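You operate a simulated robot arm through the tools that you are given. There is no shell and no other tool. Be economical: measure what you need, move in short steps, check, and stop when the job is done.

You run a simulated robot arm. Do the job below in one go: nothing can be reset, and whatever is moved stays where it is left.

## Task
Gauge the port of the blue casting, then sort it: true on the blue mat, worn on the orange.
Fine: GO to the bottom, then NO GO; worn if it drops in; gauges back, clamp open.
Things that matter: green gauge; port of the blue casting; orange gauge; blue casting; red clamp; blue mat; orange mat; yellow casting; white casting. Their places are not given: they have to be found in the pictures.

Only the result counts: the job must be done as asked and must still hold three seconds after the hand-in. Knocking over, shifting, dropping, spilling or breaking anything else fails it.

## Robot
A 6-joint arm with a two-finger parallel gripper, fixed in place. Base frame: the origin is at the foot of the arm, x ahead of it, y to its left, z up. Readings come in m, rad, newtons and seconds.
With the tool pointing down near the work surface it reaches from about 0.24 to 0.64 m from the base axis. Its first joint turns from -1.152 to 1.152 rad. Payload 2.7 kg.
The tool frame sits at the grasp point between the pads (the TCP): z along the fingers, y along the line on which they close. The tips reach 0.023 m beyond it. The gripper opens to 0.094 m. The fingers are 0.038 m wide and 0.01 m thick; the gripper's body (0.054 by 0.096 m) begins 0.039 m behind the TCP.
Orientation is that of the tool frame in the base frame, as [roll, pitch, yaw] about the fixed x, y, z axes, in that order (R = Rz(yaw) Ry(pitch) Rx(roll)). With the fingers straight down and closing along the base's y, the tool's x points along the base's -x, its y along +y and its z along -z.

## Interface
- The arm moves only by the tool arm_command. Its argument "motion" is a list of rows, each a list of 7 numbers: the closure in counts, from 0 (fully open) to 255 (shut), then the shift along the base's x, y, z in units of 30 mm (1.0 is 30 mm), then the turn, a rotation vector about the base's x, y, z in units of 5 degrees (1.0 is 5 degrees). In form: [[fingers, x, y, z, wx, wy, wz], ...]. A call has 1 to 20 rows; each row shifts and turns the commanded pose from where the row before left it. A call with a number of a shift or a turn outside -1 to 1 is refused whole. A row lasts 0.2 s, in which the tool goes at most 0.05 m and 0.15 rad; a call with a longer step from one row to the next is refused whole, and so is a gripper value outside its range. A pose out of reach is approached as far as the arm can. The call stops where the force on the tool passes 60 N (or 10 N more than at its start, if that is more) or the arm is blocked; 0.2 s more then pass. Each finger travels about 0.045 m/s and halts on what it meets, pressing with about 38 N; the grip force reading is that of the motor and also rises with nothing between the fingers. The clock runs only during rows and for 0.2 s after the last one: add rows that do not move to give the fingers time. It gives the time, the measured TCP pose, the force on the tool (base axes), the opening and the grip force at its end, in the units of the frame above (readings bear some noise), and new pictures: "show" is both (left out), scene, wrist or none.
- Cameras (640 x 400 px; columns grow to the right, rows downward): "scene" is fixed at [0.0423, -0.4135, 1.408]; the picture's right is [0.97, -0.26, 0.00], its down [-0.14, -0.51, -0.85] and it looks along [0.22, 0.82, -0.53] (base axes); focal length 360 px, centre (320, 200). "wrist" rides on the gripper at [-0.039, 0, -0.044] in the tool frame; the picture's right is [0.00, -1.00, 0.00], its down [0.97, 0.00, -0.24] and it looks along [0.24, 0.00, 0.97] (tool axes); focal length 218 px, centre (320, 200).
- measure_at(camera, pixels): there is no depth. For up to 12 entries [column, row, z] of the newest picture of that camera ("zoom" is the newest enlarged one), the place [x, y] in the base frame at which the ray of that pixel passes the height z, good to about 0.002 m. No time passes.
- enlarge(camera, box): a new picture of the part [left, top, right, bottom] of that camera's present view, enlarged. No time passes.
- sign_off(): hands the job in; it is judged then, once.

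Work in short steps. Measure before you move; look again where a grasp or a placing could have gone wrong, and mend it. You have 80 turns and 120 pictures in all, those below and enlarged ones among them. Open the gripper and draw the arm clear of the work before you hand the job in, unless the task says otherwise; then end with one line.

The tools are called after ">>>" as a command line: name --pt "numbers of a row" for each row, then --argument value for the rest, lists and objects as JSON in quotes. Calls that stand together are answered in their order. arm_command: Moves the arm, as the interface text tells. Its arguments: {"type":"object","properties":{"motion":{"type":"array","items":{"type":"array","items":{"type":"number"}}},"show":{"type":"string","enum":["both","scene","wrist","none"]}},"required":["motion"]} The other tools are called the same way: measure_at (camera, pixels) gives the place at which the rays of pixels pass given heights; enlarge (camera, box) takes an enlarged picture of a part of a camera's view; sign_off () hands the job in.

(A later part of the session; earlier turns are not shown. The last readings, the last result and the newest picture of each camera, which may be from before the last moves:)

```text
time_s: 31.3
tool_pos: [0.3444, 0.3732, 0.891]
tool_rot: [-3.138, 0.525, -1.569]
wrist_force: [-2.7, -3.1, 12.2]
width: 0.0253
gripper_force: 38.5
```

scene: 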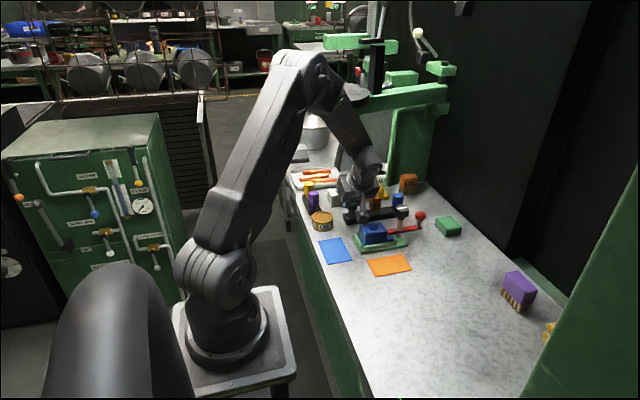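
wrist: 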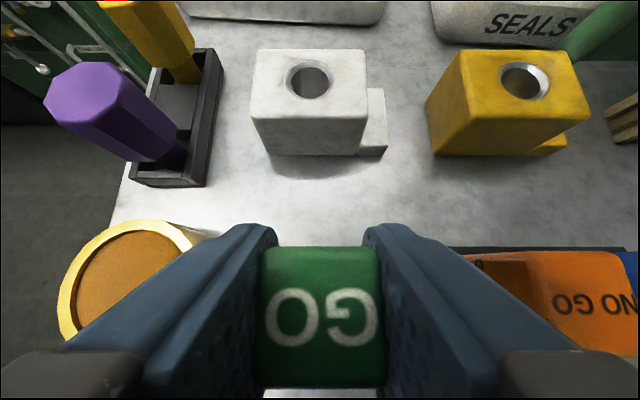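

It is seated on the slot floor (12 N). I release and back off along the tool axis.

>>> arm_command --pt "90 0 0 0 0 0 0" --pt "90 0 0 0 0 0 0" --pt "90 0 0 0 0 0 0" --pt "90 0 0 0 0 0 0" --pt "90 0 -0.25 0.433 0 0 0" --pt "90 0 -0.25 0.433 0 0 0" --pt "90 0 -0.25 0.433 0 0 0" --pt "90 0 -0.25 0.433 0 0 0" --pt "90 0 -0.8 0.8 0 0 0" --pt "90 0 -0.8 0.8 0 0 0" --pt "90 0 -0.8 0.8 0 0 0" --pt "90 0 0 0 0 0 0"

>>> enlarge --camera "wrist" --box '[260, 120, 460, 240]'

```text
time_s: 33.9
tool_pos: [0.3456, 0.2698, 1.0131]
tool_rot: [-3.141, 0.524, -1.57]
wrist_force: [-0.1, 0.0, 0.4]
width: 0.0608
gripper_force: 0.0
```

scene: 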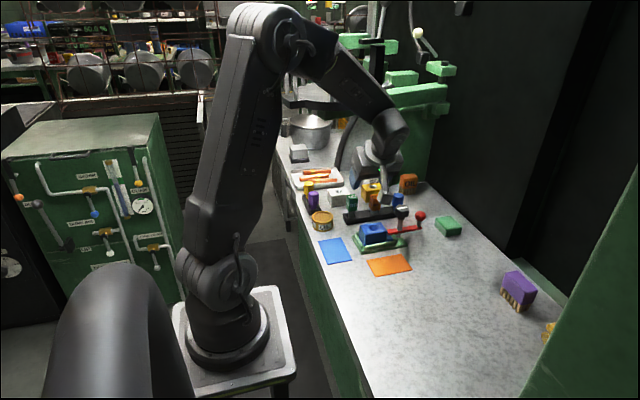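
wrist: 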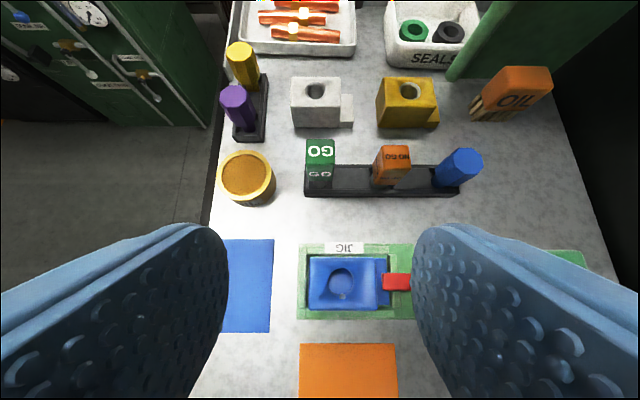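

```text
3.20 times, centred on (360, 180) of wrist
```

zoom: 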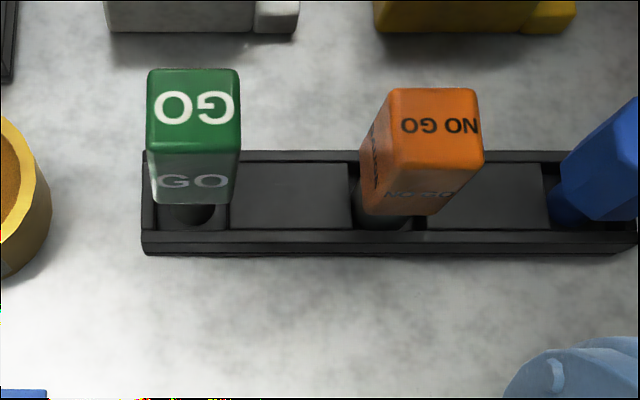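

GO is back in its slot. For NO GO, the wrist's side bracket would come near the clamp knob, so I turn the tool 180° about its axis, which puts the bracket on the +y side and high.

>>> arm_command --pt "90 0 0 0 0 0.5 -0.866" --pt "90 0 0 0 0 0.5 -0.866" --pt "90 0 0 0 0 0.5 -0.866" --pt "90 0 0 0 0 0.5 -0.866" --pt "90 0 0 0 0 0.5 -0.866" --pt "90 0 0 0 0 0.5 -0.866" --pt "90 0 0 0 0 0.5 -0.866" --pt "90 0 0 0 0 0.5 -0.866" --pt "90 0 0 0 0 0.5 -0.866" --pt "90 0 0 0 0 0.5 -0.866" --pt "90 0 0 0 0 0.5 -0.866" --pt "90 0 0 0 0 0.5 -0.866" --pt "90 0 0 0 0 0.5 -0.866" --pt "90 0 0 0 0 0.5 -0.866" --pt "90 0 0 0 0 0.5 -0.866" --pt "90 0 0 0 0 0.5 -0.866" --pt "90 0 0 0 0 0.5 -0.866" --pt "90 0 0 0 0 0.5 -0.866" --pt "90 0 0 0 0 0 0" --show "none"

>>> arm_command --pt "90 0 0 0 0 0.5 -0.866" --pt "90 0 0 0 0 0.5 -0.866" --pt "90 0 0 0 0 0.5 -0.866" --pt "90 0 0 0 0 0.5 -0.866" --pt "90 0 0 0 0 0.5 -0.866" --pt "90 0 0 0 0 0.5 -0.866" --pt "90 0 0 0 0 0.5 -0.866" --pt "90 0 0 0 0 0.5 -0.866" --pt "90 0 0 0 0 0.5 -0.866" --pt "90 0 0 0 0 0.5 -0.866" --pt "90 0 0 0 0 0.5 -0.866" --pt "90 0 0 0 0 0.5 -0.866" --pt "90 0 0 0 0 0.5 -0.866" --pt "90 0 0 0 0 0.5 -0.866" --pt "90 0 0 0 0 0.5 -0.866" --pt "90 0 0 0 0 0.5 -0.866" --pt "90 0 0 0 0 0.5 -0.866" --pt "90 0 0 0 0 0.5 -0.866" --pt "90 0 0 0 0 0 0" --pt "90 0 0 0 0 0 0"

```text
time_s: 37.9
tool_pos: [0.3461, 0.2705, 1.014]
tool_rot: [2.62, 0.0, 3.141]
wrist_force: [0.6, 0.8, -0.7]
width: 0.0608
gripper_force: 0.1
```

```text
time_s: 42.1
tool_pos: [0.3451, 0.2718, 1.0133]
tool_rot: [3.141, -0.523, 1.572]
wrist_force: [0.0, 0.6, -0.5]
width: 0.0608
gripper_force: 0.1
```

scene: 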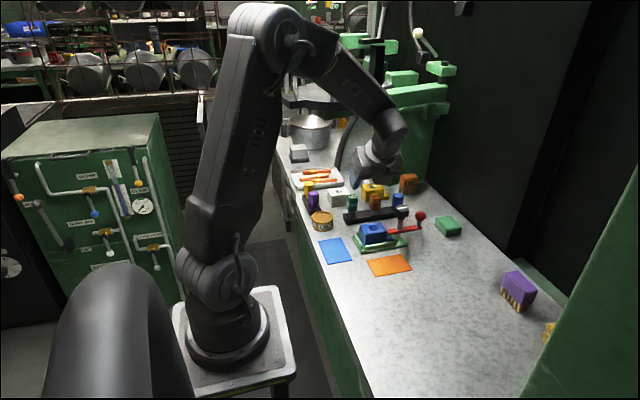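
wrist: 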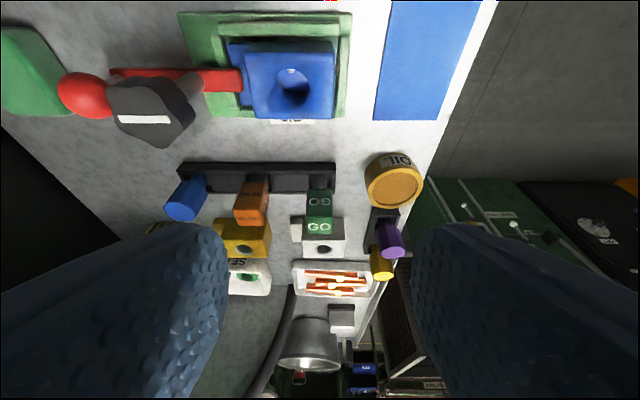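

I measure the NO GO gauge from this view.

>>> enlarge --camera "wrist" --box '[160, 150, 350, 260]'

>>> measure_at --camera "wrist" --pixels '[[319, 227, 0.9], [250, 217, 0.89], [252, 182, 0.86], [319, 208, 0.88], [251, 200, 0.87]]'

```text
3.37 times, centred on (255, 205) of wrist
```

zoom: 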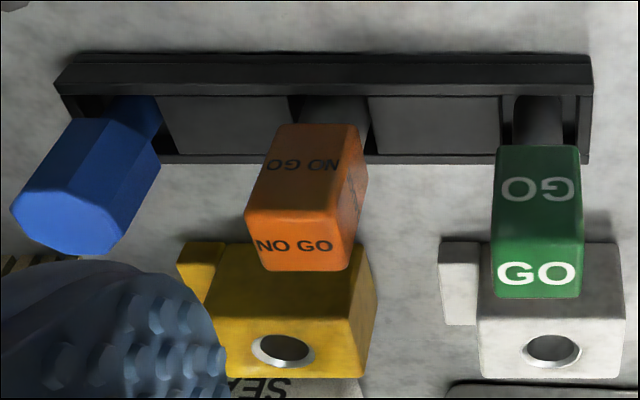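

```text
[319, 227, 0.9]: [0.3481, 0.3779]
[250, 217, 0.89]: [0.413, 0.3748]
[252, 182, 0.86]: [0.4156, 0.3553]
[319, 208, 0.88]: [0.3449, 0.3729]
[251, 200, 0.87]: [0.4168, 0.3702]
```

>>> measure_at --camera "zoom" --pixels '[[298, 213, 0.88], [298, 213, 0.89], [318, 126, 0.85], [318, 126, 0.86], [540, 238, 0.9], [540, 238, 0.89], [538, 146, 0.86], [298, 242, 0.89], [540, 275, 0.9]]'

```text
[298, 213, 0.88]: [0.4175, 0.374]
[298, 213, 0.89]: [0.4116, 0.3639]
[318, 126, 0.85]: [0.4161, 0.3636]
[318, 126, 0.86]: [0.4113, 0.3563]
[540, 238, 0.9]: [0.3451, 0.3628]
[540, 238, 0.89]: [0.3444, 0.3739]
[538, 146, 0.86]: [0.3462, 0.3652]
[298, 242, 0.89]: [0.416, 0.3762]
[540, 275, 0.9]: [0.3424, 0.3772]
```

NO GO: centre (0.4135, 0.3755), handle z ≈ 0.851–0.891. I go to a hover point at (0.4135, 0.3425, 0.935).

>>> arm_command --pt "90 0.4 0.8 -0.3 0 0 0" --pt "90 0.94 0.8 -0.8 0 0 0" --pt "90 0.94 0.77 -0.9 0 0 0" --pt "90 0 0 -0.6 0 0 0" --pt "90 0 0 0 0 0 0" --pt "90 0 0 0 0 0 0"

```text
time_s: 43.5
tool_pos: [0.4133, 0.3413, 0.9345]
tool_rot: [3.14, -0.523, 1.573]
wrist_force: [-0.1, 0.1, -0.2]
width: 0.0607
gripper_force: 0.0
```

scene: 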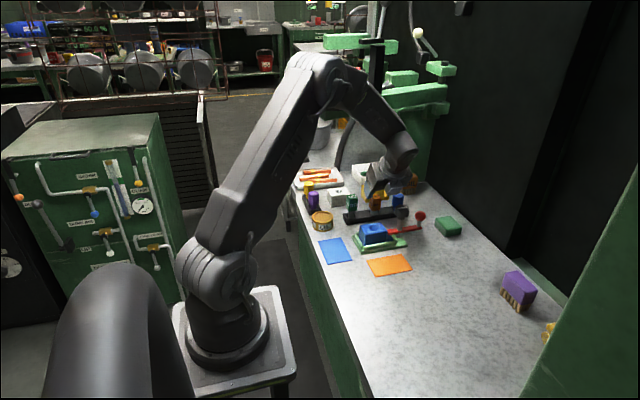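
wrist: 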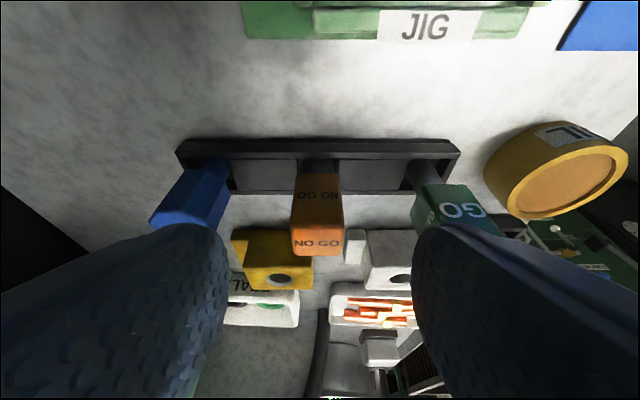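

NO GO is centred (column 318). I advance along the tool axis.

>>> arm_command --pt "90 0 0.26 -0.433 0 0 0" --pt "90 0 0.26 -0.433 0 0 0" --pt "90 0 0.26 -0.433 0 0 0" --pt "90 0 0.26 -0.42 0 0 0" --pt "90 0 0 0 0 0 0"

>>> enlarge --camera "scene" --box '[330, 150, 440, 240]'

```text
time_s: 44.7
tool_pos: [0.413, 0.3726, 0.8839]
tool_rot: [-3.141, -0.525, 1.573]
wrist_force: [0.1, -0.8, 1.1]
width: 0.0609
gripper_force: 0.1
```

scene: 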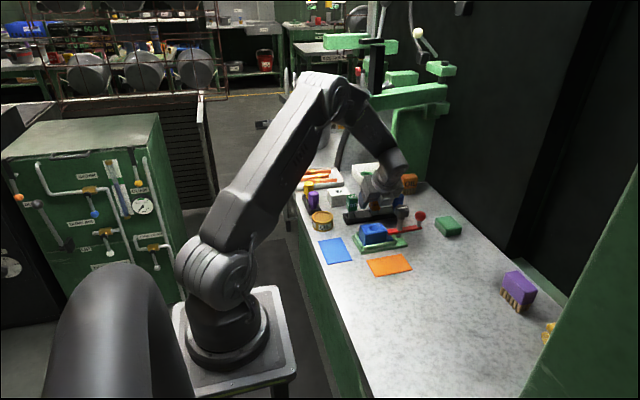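
wrist: 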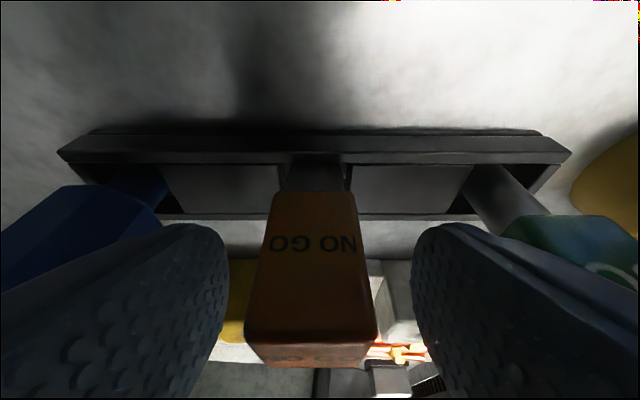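

```text
4.44 times, centred on (385, 195) of scene
```

zoom: 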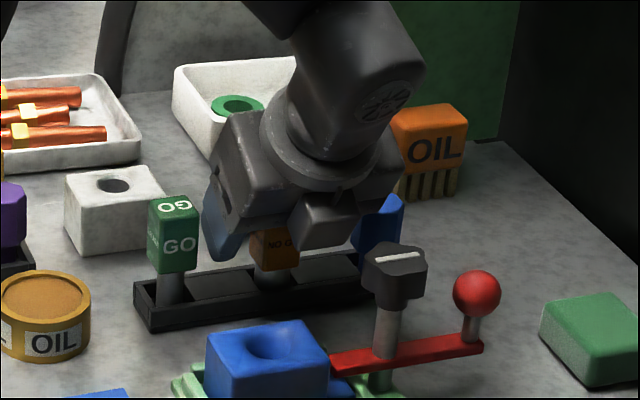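

The handle is between the pads and the neighbours are clear. I close and lift.

>>> arm_command --pt "255 0 0 0 0 0 0" --pt "255 0 0 0 0 0 0" --pt "255 0 0 0 0 0 0" --pt "255 0 0 0 0 0 0" --show "none"

>>> arm_command --pt "255 0 0 0.2 0 0 0" --pt "255 0 0 0.5 0 0 0" --pt "255 0 0 1 0 0 0" --pt "255 0 0 1 0 0 0" --pt "255 0 0 0.3 0 0 0" --pt "255 0 0 0 0 0 0"

>>> enlarge --camera "scene" --box '[330, 130, 440, 220]'

```text
time_s: 45.7
tool_pos: [0.4141, 0.3736, 0.8837]
tool_rot: [3.139, -0.525, 1.572]
wrist_force: [0.9, 0.5, -0.2]
width: 0.0256
gripper_force: 37.9
```

```text
time_s: 47.1
tool_pos: [0.4147, 0.3734, 0.9741]
tool_rot: [-3.141, -0.523, 1.572]
wrist_force: [1.0, -0.2, -0.8]
width: 0.0254
gripper_force: 38.1
```

scene: 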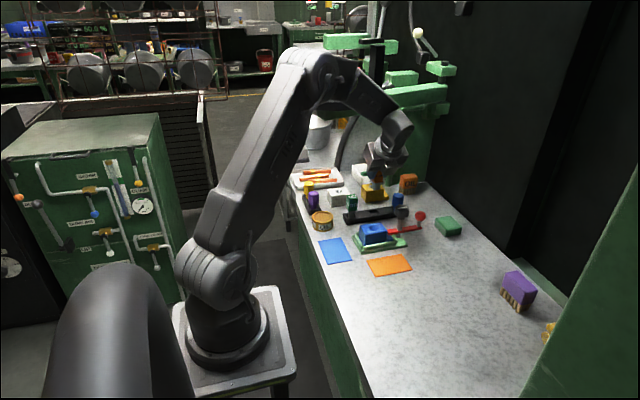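
wrist: 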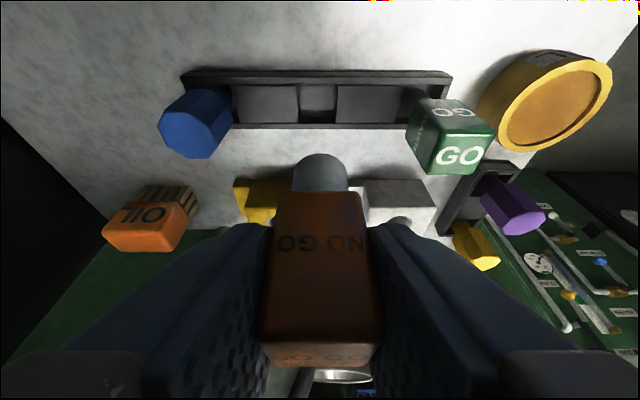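

```text
4.44 times, centred on (385, 175) of scene
```

zoom: 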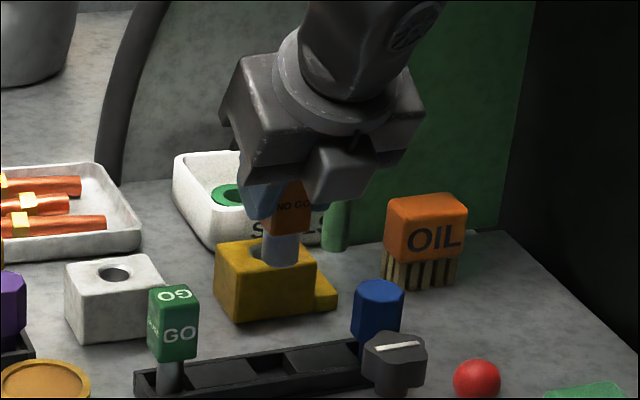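

NO GO is held and its pin is clear. I carry it over the port at TCP (0.3665, 0.265).

>>> arm_command --pt "255 -0.4 -0.903 0 0 0 0" --pt "255 -0.4 -0.903 0 0 0 0" --pt "255 -0.4 -0.903 0 0 0 0" --pt "255 -0.4 -0.903 0 0 0 0" --pt "255 0 0 -0.5 0 0 0" --pt "255 0 0 0 0 0 0" --pt "255 0 0 0 0 0 0"

>>> enlarge --camera "scene" --box '[330, 170, 440, 260]'

>>> enlarge --camera "wrist" --box '[220, 80, 420, 240]'

```text
time_s: 48.7
tool_pos: [0.3649, 0.264, 0.9579]
tool_rot: [-3.141, -0.524, 1.571]
wrist_force: [-0.3, 0.5, -0.6]
width: 0.0253
gripper_force: 37.8
```

scene: 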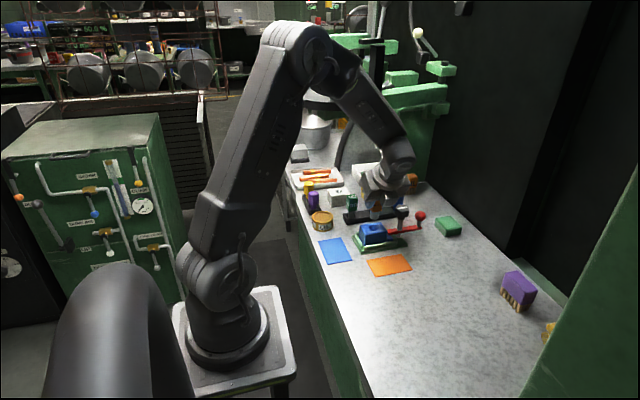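
wrist: 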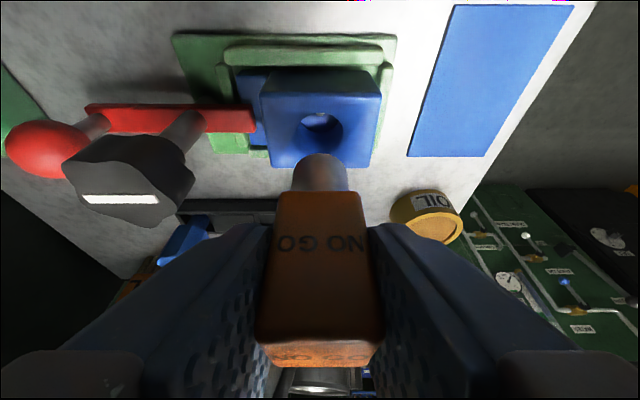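

```text
4.44 times, centred on (385, 215) of scene
```

zoom: 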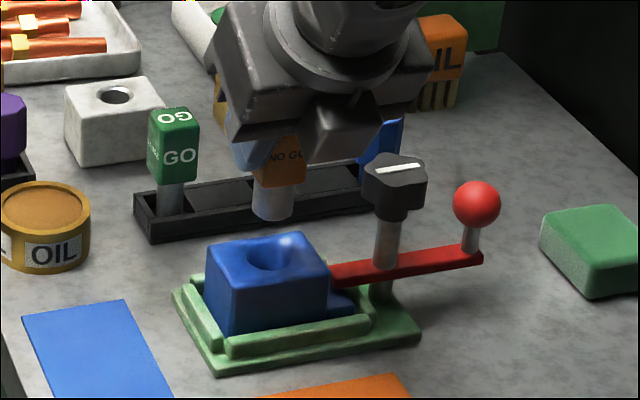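

```text
2.50 times, centred on (320, 160) of wrist
```

zoom: 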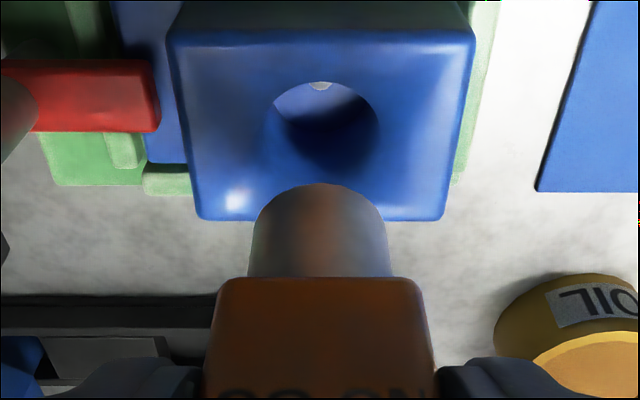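

This view shows port and pin together: the port is centred at zoom (324,128). I measure it.

>>> measure_at --camera "zoom" --pixels '[[324, 128, 0.871], [272, 128, 0.871], [379, 128, 0.871], [324, 84, 0.871], [324, 172, 0.871], [319, 184, 0.905], [249, 240, 0.905], [388, 240, 0.905]]'

```text
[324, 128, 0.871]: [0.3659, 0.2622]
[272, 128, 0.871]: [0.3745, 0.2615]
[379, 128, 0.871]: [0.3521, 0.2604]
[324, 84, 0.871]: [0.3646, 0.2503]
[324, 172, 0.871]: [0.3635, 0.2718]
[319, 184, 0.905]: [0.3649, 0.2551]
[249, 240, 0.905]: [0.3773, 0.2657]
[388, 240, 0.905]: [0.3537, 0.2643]
```

I lower another 24 mm, so the pin tip is just above the mouth, and compare again.

>>> arm_command --pt "255 0 0 -0.4 0 0 0" --pt "255 0 0 -0.4 0 0 0" --pt "255 0 0 0 0 0 0" --show "wrist"

>>> enlarge --camera "wrist" --box '[220, 80, 420, 240]'

>>> enlarge --camera "scene" --box '[345, 190, 405, 245]'

```text
time_s: 49.5
tool_pos: [0.3655, 0.2641, 0.9343]
tool_rot: [3.142, -0.524, 1.572]
wrist_force: [0.1, -0.6, -1.1]
width: 0.0252
gripper_force: 38.3
```

wrist: 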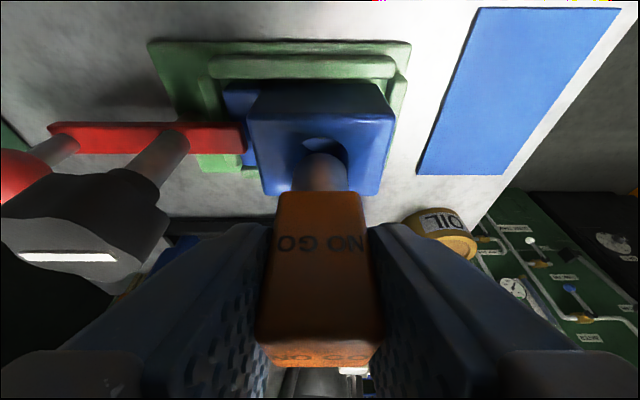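

```text
2.50 times, centred on (320, 160) of wrist
```

zoom: 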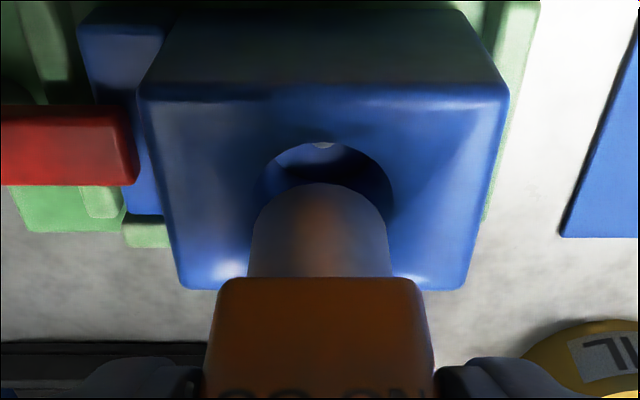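

```text
7.27 times, centred on (375, 218) of scene
```

zoom: 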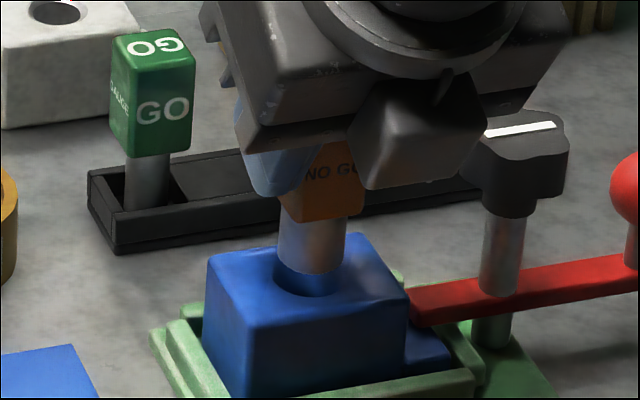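

The pin is about 2 mm too far in +x (zoom columns 318 against 329). I shift −x by 1.8 mm and lower 8 mm.

>>> arm_command --pt "255 -0.06 0 -0.1 0 0 0" --pt "255 0 0 -0.15 0 0 0" --pt "255 0 0 0 0 0 0" --show "none"

>>> enlarge --camera "wrist" --box '[220, 80, 420, 240]'

>>> enlarge --camera "scene" --box '[345, 190, 405, 245]'

```text
time_s: 50.3
tool_pos: [0.365, 0.2641, 0.9267]
tool_rot: [-3.141, -0.525, 1.572]
wrist_force: [-0.7, 0.2, -1.1]
width: 0.0256
gripper_force: 38.0
```

```text
2.50 times, centred on (320, 160) of wrist
```

zoom: 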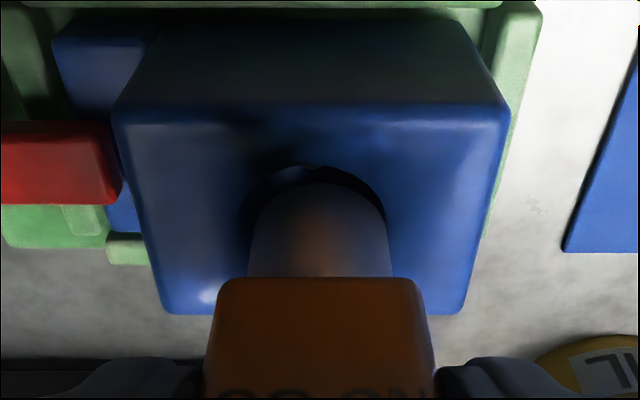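

```text
7.27 times, centred on (375, 218) of scene
```

zoom: 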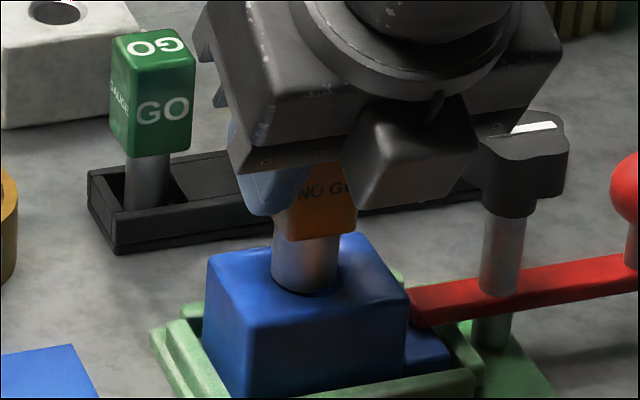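

Now aligned (zoom columns 314 against 318). I lower by 2 mm steps and watch the force.

>>> arm_command --pt "255 0.01 0 -0.07 0 0 0" --pt "255 0 0 -0.07 0 0 0" --pt "255 0 0 0 0 0 0" --show "none"

>>> enlarge --camera "wrist" --box '[220, 80, 420, 240]'

```text
time_s: 51.1
tool_pos: [0.3646, 0.2649, 0.9213]
tool_rot: [3.141, -0.522, 1.573]
wrist_force: [0.3, 0.1, -1.2]
width: 0.0254
gripper_force: 37.8
```

```text
2.50 times, centred on (320, 160) of wrist
```

zoom: 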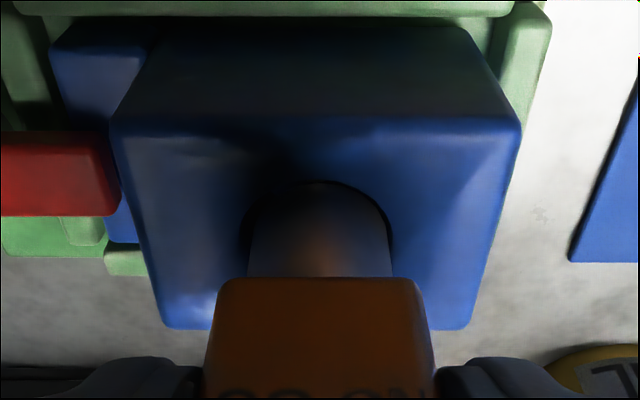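

>>> arm_command --pt "255 0 0 -0.07 0 0 0" --pt "255 0 0 -0.07 0 0 0" --pt "255 0 0 0 0 0 0" --show "none"

>>> enlarge --camera "wrist" --box '[220, 80, 420, 240]'

>>> enlarge --camera "scene" --box '[345, 190, 405, 245]'

```text
time_s: 51.9
tool_pos: [0.3647, 0.2644, 0.9188]
tool_rot: [3.141, -0.525, 1.572]
wrist_force: [0.2, -0.6, -0.5]
width: 0.0253
gripper_force: 38.0
```

```text
2.50 times, centred on (320, 160) of wrist
```

zoom: 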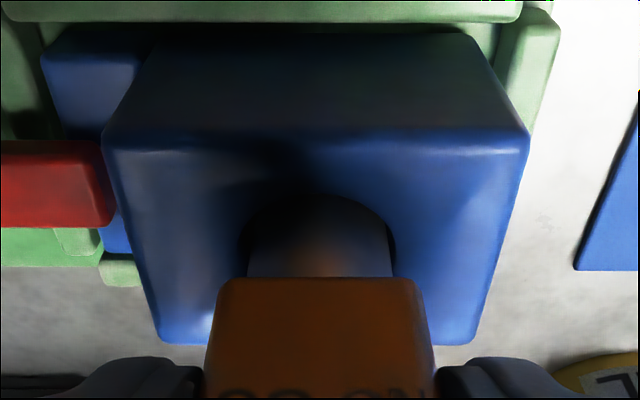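

```text
7.27 times, centred on (375, 218) of scene
```

zoom: 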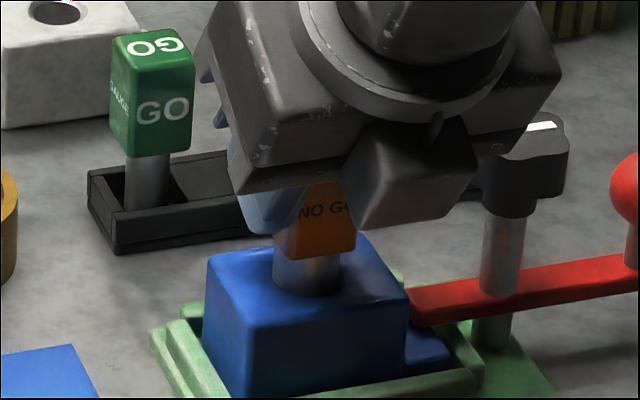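

The pin is now in the mouth with no force. I keep lowering.

>>> arm_command --pt "255 0 0 -0.06 0 0 0" --pt "255 0 0 -0.06 0 0 0" --pt "255 0 0 -0.06 0 0 0" --pt "255 0 0 0 0 0 0" --show "none"

>>> enlarge --camera "scene" --box '[345, 190, 405, 245]'

```text
time_s: 52.9
tool_pos: [0.3638, 0.264, 0.913]
tool_rot: [-3.141, -0.524, 1.573]
wrist_force: [0.4, -0.3, -1.3]
width: 0.0254
gripper_force: 38.1
```

```text
7.27 times, centred on (375, 218) of scene
```

zoom: 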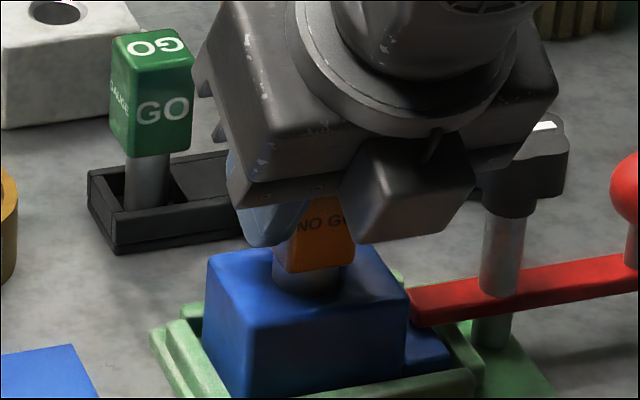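

>>> arm_command --pt "255 0 0 -0.06 0 0 0" --pt "255 0 0 -0.06 0 0 0" --pt "255 0 0 -0.06 0 0 0" --pt "255 0 0 0 0 0 0" --show "none"

>>> enlarge --camera "scene" --box '[345, 190, 405, 245]'

```text
time_s: 53.9
tool_pos: [0.3653, 0.2644, 0.9081]
tool_rot: [-3.141, -0.525, 1.571]
wrist_force: [-0.2, 0.7, -1.3]
width: 0.0251
gripper_force: 38.3
```

```text
7.27 times, centred on (375, 218) of scene
```

zoom: 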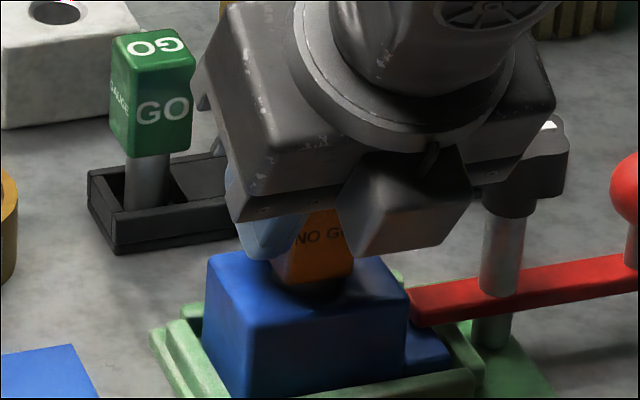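

It keeps going in freely. Two more steps to feel the bottom.

>>> arm_command --pt "255 0 0 -0.06 0 0 0" --pt "255 0 0 -0.06 0 0 0" --pt "255 0 0 -0.04 0 0 0" --pt "255 0 0 0 0 0 0" --show "none"

```text
time_s: 54.9
tool_pos: [0.3653, 0.2649, 0.904]
tool_rot: [3.139, -0.525, 1.574]
wrist_force: [-2.0, -2.9, 10.8]
width: 0.0255
gripper_force: 38.1
```

NO GO bottomed (11 N, same height as GO), so the port is worn and the casting goes on the orange mat. I draw NO GO out and go back above its slot.

>>> arm_command --pt "255 0 0 0.35 0 0 0" --pt "255 0 0 0.6 0 0 0" --pt "255 0 0 0.7 0 0 0" --pt "255 0 0 0.7 0 0 0" --pt "255 0.4 0.903 0 0 0 0" --pt "255 0.4 0.903 0 0 0 0" --pt "255 0.4 0.903 0 0 0 0" --pt "255 0.45 0.903 0 0 0 0" --pt "255 0 0 0 0 0 0" --pt "255 0 0 -1 0 0 0" --pt "255 0 0 0 0 0 0"

>>> enlarge --camera "scene" --box '[330, 150, 440, 240]'

```text
time_s: 57.3
tool_pos: [0.4145, 0.3736, 0.944]
tool_rot: [-3.141, -0.524, 1.573]
wrist_force: [-0.7, -0.3, -0.4]
width: 0.0255
gripper_force: 38.0
```

scene: 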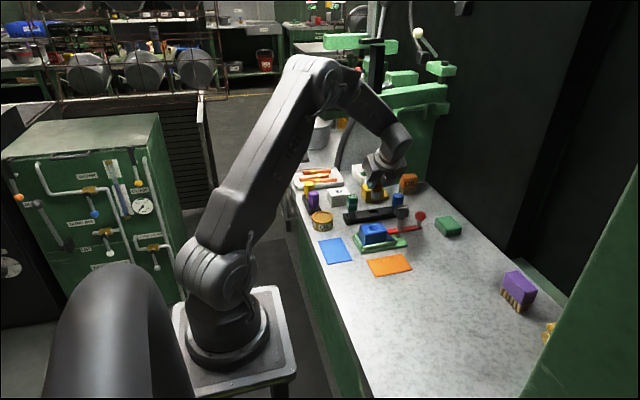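
wrist: 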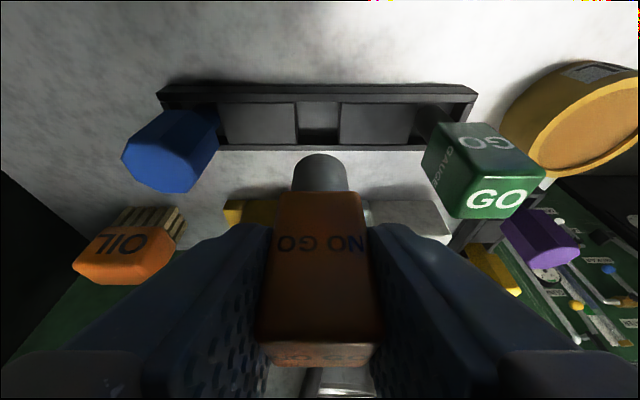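

```text
4.44 times, centred on (385, 195) of scene
```

zoom: 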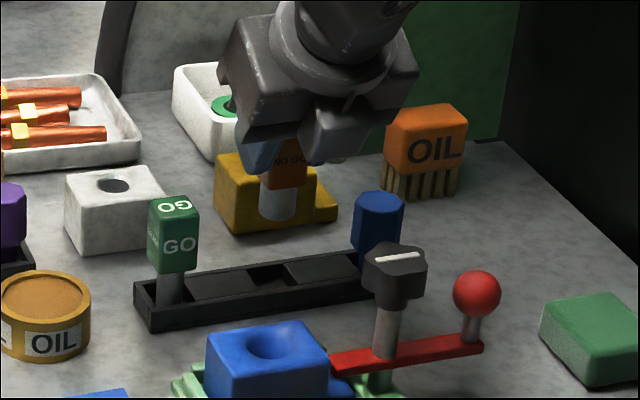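

The slot is right beyond the pin (column 319). I lower into it.

>>> arm_command --pt "255 0 0 -0.7 0 0 0" --pt "255 0 0 -0.7 0 0 0" --pt "255 0 0 -0.4 0 0 0" --pt "255 0 0 -0.1 0 0 0" --pt "255 0 0 -0.06 0 0 0" --pt "255 0 0 -0.04 0 0 0" --pt "255 0 0 0 0 0 0"

```text
time_s: 58.9
tool_pos: [0.4135, 0.3727, 0.8843]
tool_rot: [3.14, -0.521, 1.573]
wrist_force: [-0.4, 0.2, 0.5]
width: 0.0253
gripper_force: 38.0
```

scene: 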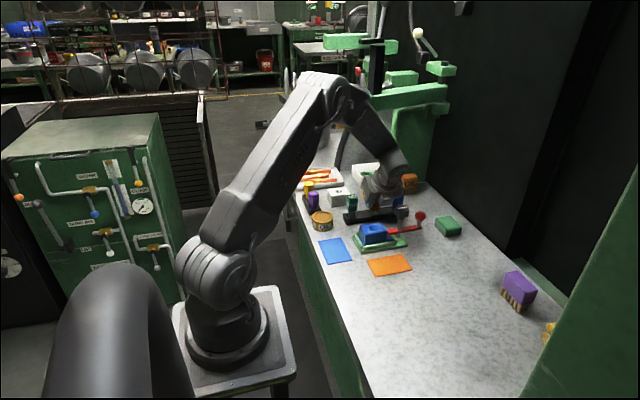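
wrist: 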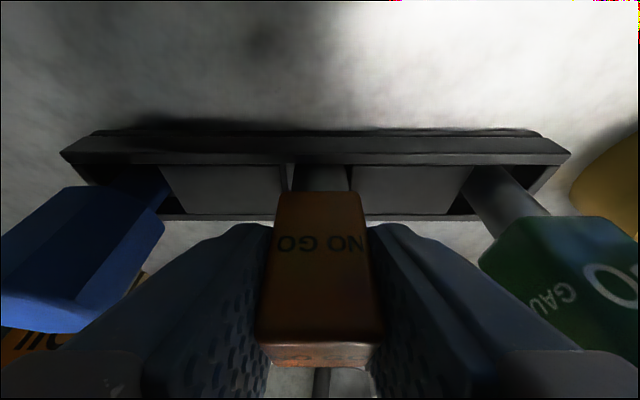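

It is at grasp height without contact. I go the last millimetre or two until the floor is felt.

>>> arm_command --pt "255 0 0 -0.04 0 0 0" --pt "255 0 0 -0.03 0 0 0" --pt "255 0 0 0 0 0 0" --show "none"

```text
time_s: 59.7
tool_pos: [0.4131, 0.3735, 0.8841]
tool_rot: [3.139, -0.528, 1.574]
wrist_force: [-4.5, -5.3, 21.5]
width: 0.0254
gripper_force: 38.7
```

It is seated (21 N). I release, back off along the tool axis, then up and away.

>>> arm_command --pt "90 0 0 0 0 0 0" --pt "90 0 0 0 0 0 0" --pt "90 0 0 0 0 0 0" --pt "90 0 0 0 0 0 0" --pt "90 0 -0.25 0.433 0 0 0" --pt "90 0 -0.25 0.433 0 0 0" --pt "90 0 -0.25 0.433 0 0 0" --pt "90 0 -0.25 0.433 0 0 0" --pt "90 0 -0.4 1 0 0 0" --pt "90 0 -0.8 0.8 0 0 0" --pt "90 0 -0.8 0.8 0 0 0" --pt "90 0 0 0 0 0 0"

>>> enlarge --camera "scene" --box '[330, 180, 440, 260]'

```text
time_s: 62.3
tool_pos: [0.413, 0.2823, 1.0126]
tool_rot: [-3.141, -0.522, 1.571]
wrist_force: [-0.3, 0.5, 0.1]
width: 0.0607
gripper_force: 0.2
```

scene: 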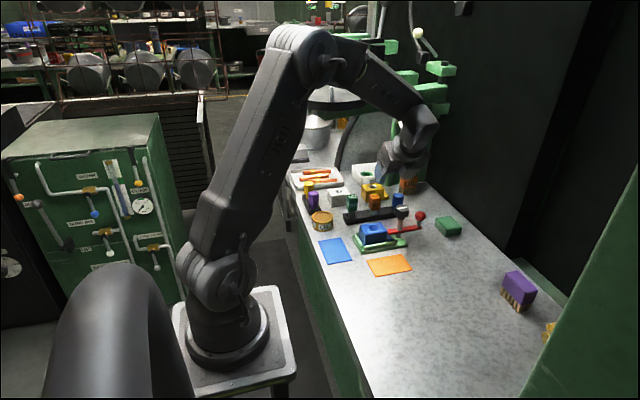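
wrist: 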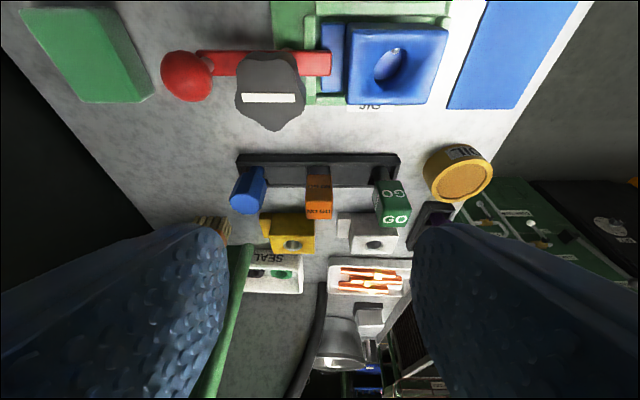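

```text
5.00 times, centred on (385, 220) of scene
```

zoom: 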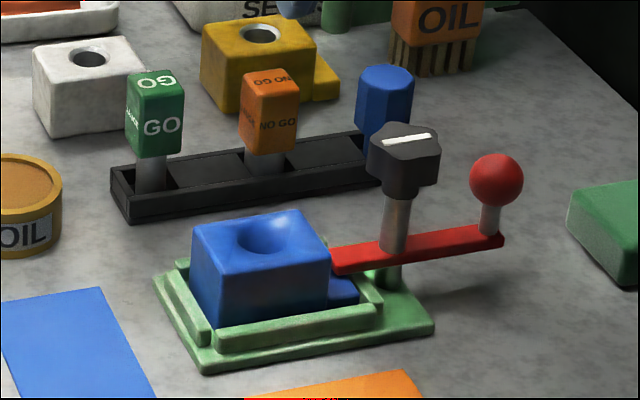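

Both gauges stand in their slots. Next is the clamp: I measure ball, knob and bar, then untilt the tool upright and close the fingers as a pusher.

>>> measure_at --camera "wrist" --pixels '[[186, 76, 0.882], [269, 97, 0.918], [331, 64, 0.86], [320, 20, 0.85], [397, 68, 0.871]]'

>>> arm_command --pt "255 0 0 0 -1 0 0" --pt "255 0 0 0 -1 0 0" --pt "255 0 0 0 -1 0 0" --pt "255 0 0 0 -1 0 0" --pt "255 0 0 0 -1 0 0" --pt "255 0 0 0 -1 0 0" --pt "255 0.7 -0.6 0 0 0 0" --pt "255 0.7 -0.6 0 0 0 0" --pt "255 0.7 -0.6 0 0 0 0" --pt "255 0 0 0 0 0 0"

```text
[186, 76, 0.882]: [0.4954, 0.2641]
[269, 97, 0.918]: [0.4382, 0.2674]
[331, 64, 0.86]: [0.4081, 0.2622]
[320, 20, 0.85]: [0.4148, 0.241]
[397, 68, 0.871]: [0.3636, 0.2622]
```

```text
time_s: 64.5
tool_pos: [0.4774, 0.2293, 1.0104]
tool_rot: [-3.139, 0.0, 1.571]
wrist_force: [0.3, -0.3, 0.1]
width: 0.0
gripper_force: 37.9
```

scene: 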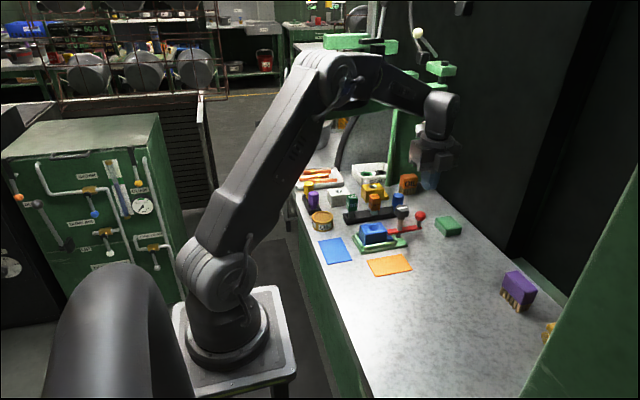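
wrist: 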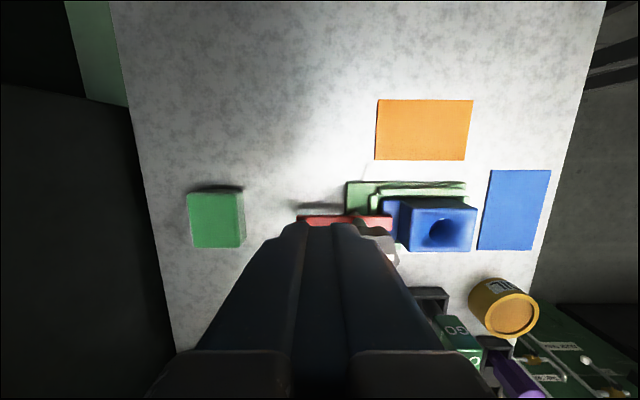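

The ball is at (0.495, 0.2645) and the pivot at (0.438, 0.266). I lower the closed fingers just on the −y side of the ball, tips at about z 0.872.

>>> arm_command --pt "255 0.587 -0.08 0 0 0 0" --pt "255 0 0 -0.96 0 0 0" --pt "255 0 0 -0.96 0 0 0" --pt "255 0 0 -0.96 0 0 0" --pt "255 0 0 -0.96 0 0 0" --pt "255 0 0 0 0 0 0"

>>> enlarge --camera "scene" --box '[350, 170, 470, 260]'

```text
time_s: 65.9
tool_pos: [0.4942, 0.2271, 0.8962]
tool_rot: [-3.141, 0.0, 1.573]
wrist_force: [-0.2, 0.4, 1.0]
width: 0.0002
gripper_force: 37.9
```

scene: 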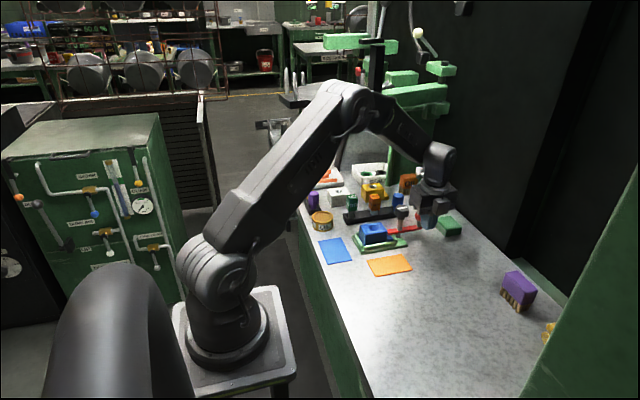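
wrist: 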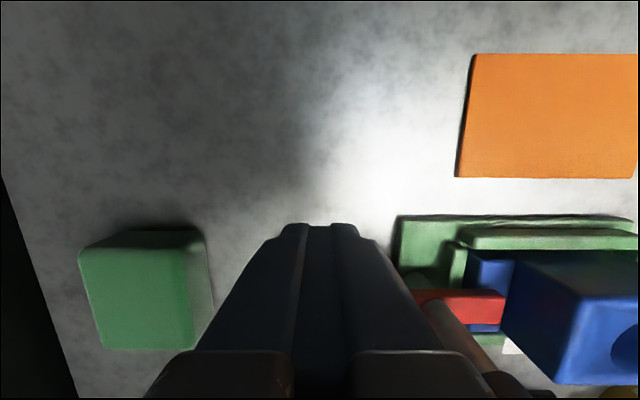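

```text
4.44 times, centred on (410, 215) of scene
```

zoom: 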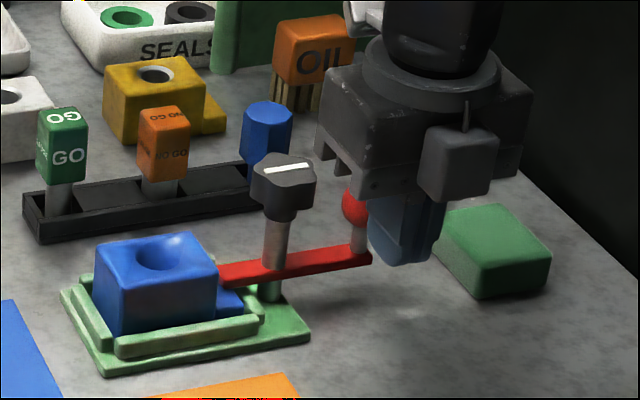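

The fingers stand beside the ball. I push 12 mm in +y and watch the force.

>>> arm_command --pt "255 0 0.2 0 0 0 0" --pt "255 0 0.2 0 0 0 0" --pt "255 0 0 0 0 0 0" --show "none"

>>> enlarge --camera "scene" --box '[350, 170, 470, 260]'

```text
time_s: 66.7
tool_pos: [0.4936, 0.2391, 0.8973]
tool_rot: [-3.141, 0.001, 1.573]
wrist_force: [-0.3, 0.5, 0.2]
width: 0.0003
gripper_force: 38.5
```

```text
4.44 times, centred on (410, 215) of scene
```

zoom: 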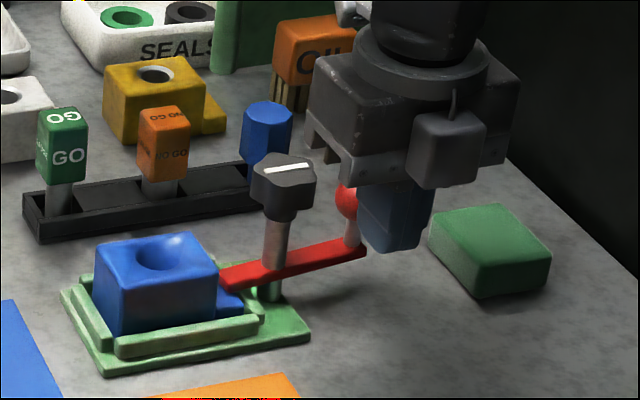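

The bar swings freely about its post. I follow the arc with matching 5° hand turns, half of it first.

>>> arm_command --pt "255 0.177 0.185 0 0 0 1" --pt "255 0.053 0.185 0 0 0 1" --pt "255 0.04 0.187 0 0 0 1" --pt "255 0.02 0.19 0 0 0 1" --pt "255 0.007 0.19 0 0 0 1" --pt "255 -0.013 0.19 0 0 0 1" --pt "255 -0.027 0.19 0 0 0 1" --pt "255 -0.047 0.187 0 0 0 1" --pt "255 0 0 0 0 0 0" --show "scene"

>>> enlarge --camera "scene" --box '[350, 170, 470, 260]'

```text
time_s: 68.7
tool_pos: [0.501, 0.2837, 0.8964]
tool_rot: [-3.139, 0.001, 2.273]
wrist_force: [0.0, -0.4, -0.3]
width: 0.0001
gripper_force: 38.3
```

scene: 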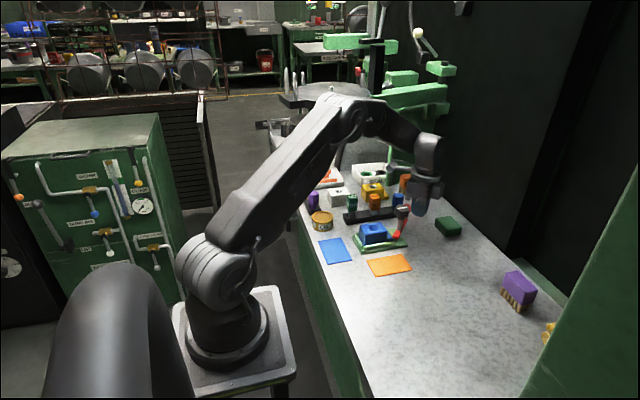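

```text
4.44 times, centred on (410, 215) of scene
```

zoom: 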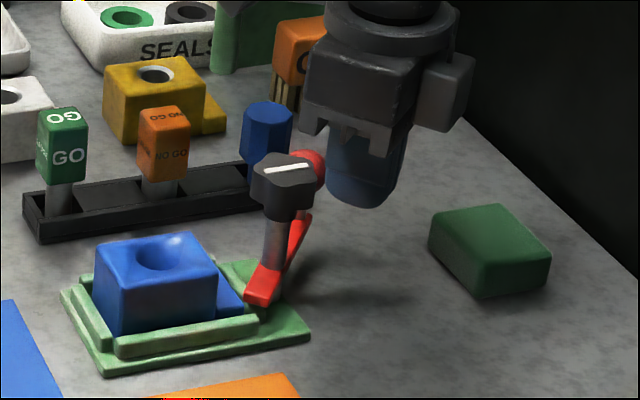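

The bar has swung about 50° without resistance. I do the rest of the arc.

>>> arm_command --pt "255 -0.06 0.18 0 0 0 1" --pt "255 -0.077 0.177 0 0 0 1" --pt "255 -0.09 0.167 0 0 0 1" --pt "255 -0.107 0.16 0 0 0 1" --pt "255 -0.12 0.15 0 0 0 1" --pt "255 -0.13 0.14 0 0 0 1" --pt "255 -0.143 0.127 0 0 0 1" --pt "255 -0.157 0.113 0 0 0 1" --pt "255 -0.163 0.1 0 0 0 1" --pt "255 0 0 0 0 0 0" --show "scene"

>>> enlarge --camera "scene" --box '[350, 170, 470, 260]'

```text
time_s: 70.5
tool_pos: [0.4855, 0.3136, 0.8987]
tool_rot: [3.136, 0.025, 2.934]
wrist_force: [14.6, -2.6, -3.8]
width: 0.0002
gripper_force: 37.8
stopped in row 8: the force on the tool passed its limit (the readings are from after the stop); the commanded pose is now the measured one
```

scene: 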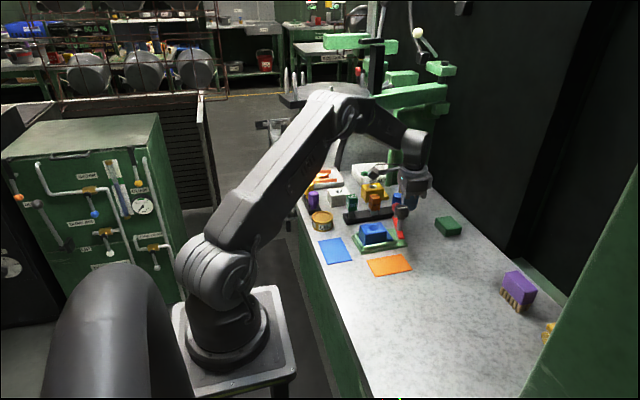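

```text
4.44 times, centred on (410, 215) of scene
```

zoom: 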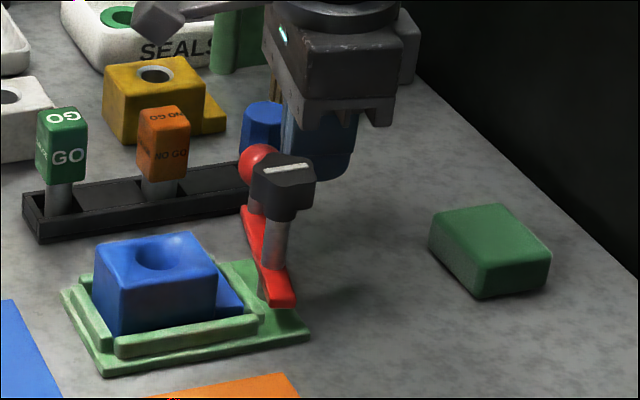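

The bar has turned to its stop, about 90°, and the casting's step is free. I back off in +x, rise, and straighten the yaw.

>>> arm_command --pt "255 0.5 0 0 0 0 0" --pt "255 0.6 0 0.2 0 0 0" --pt "255 0 0 1 0 0 0" --pt "255 0 -0.4 1 0 0 0" --pt "255 0 -0.4 1 0 0 0" --pt "255 0 -0.4 1 0 0 0" --pt "75 -1 -0.4 0 0 0 0.8" --pt "75 -1 0 0 0 0 0.8" --pt "75 -1 0 0 0 0 0.78" --pt "75 -1 0 0 0 0 0" --pt "75 -1 0 0 0 0 0" --pt "75 0 0 0 0 0 0"

```text
time_s: 73.0
tool_pos: [0.3654, 0.2654, 1.0245]
tool_rot: [3.137, 0.018, -3.139]
wrist_force: [-0.6, -0.1, 0.4]
width: 0.0665
gripper_force: 0.1
```

scene: 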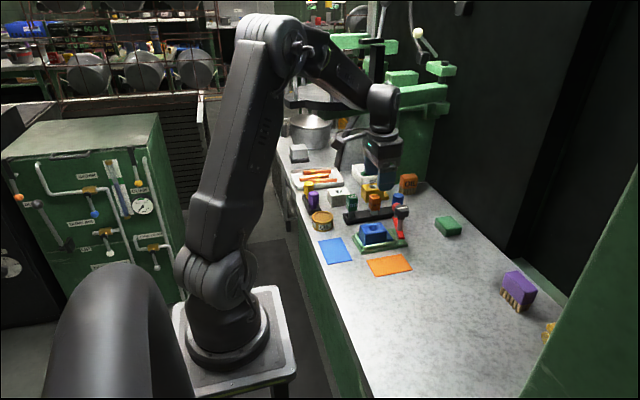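
wrist: 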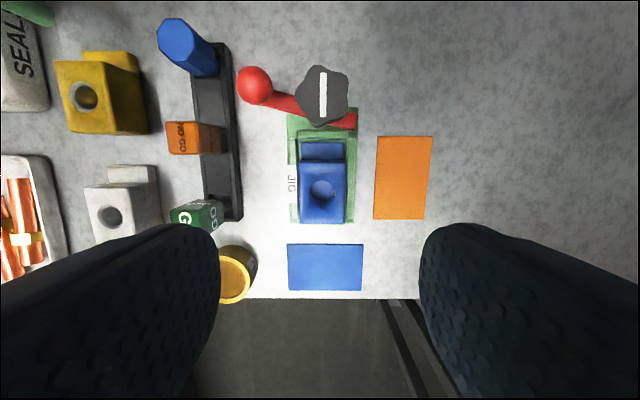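

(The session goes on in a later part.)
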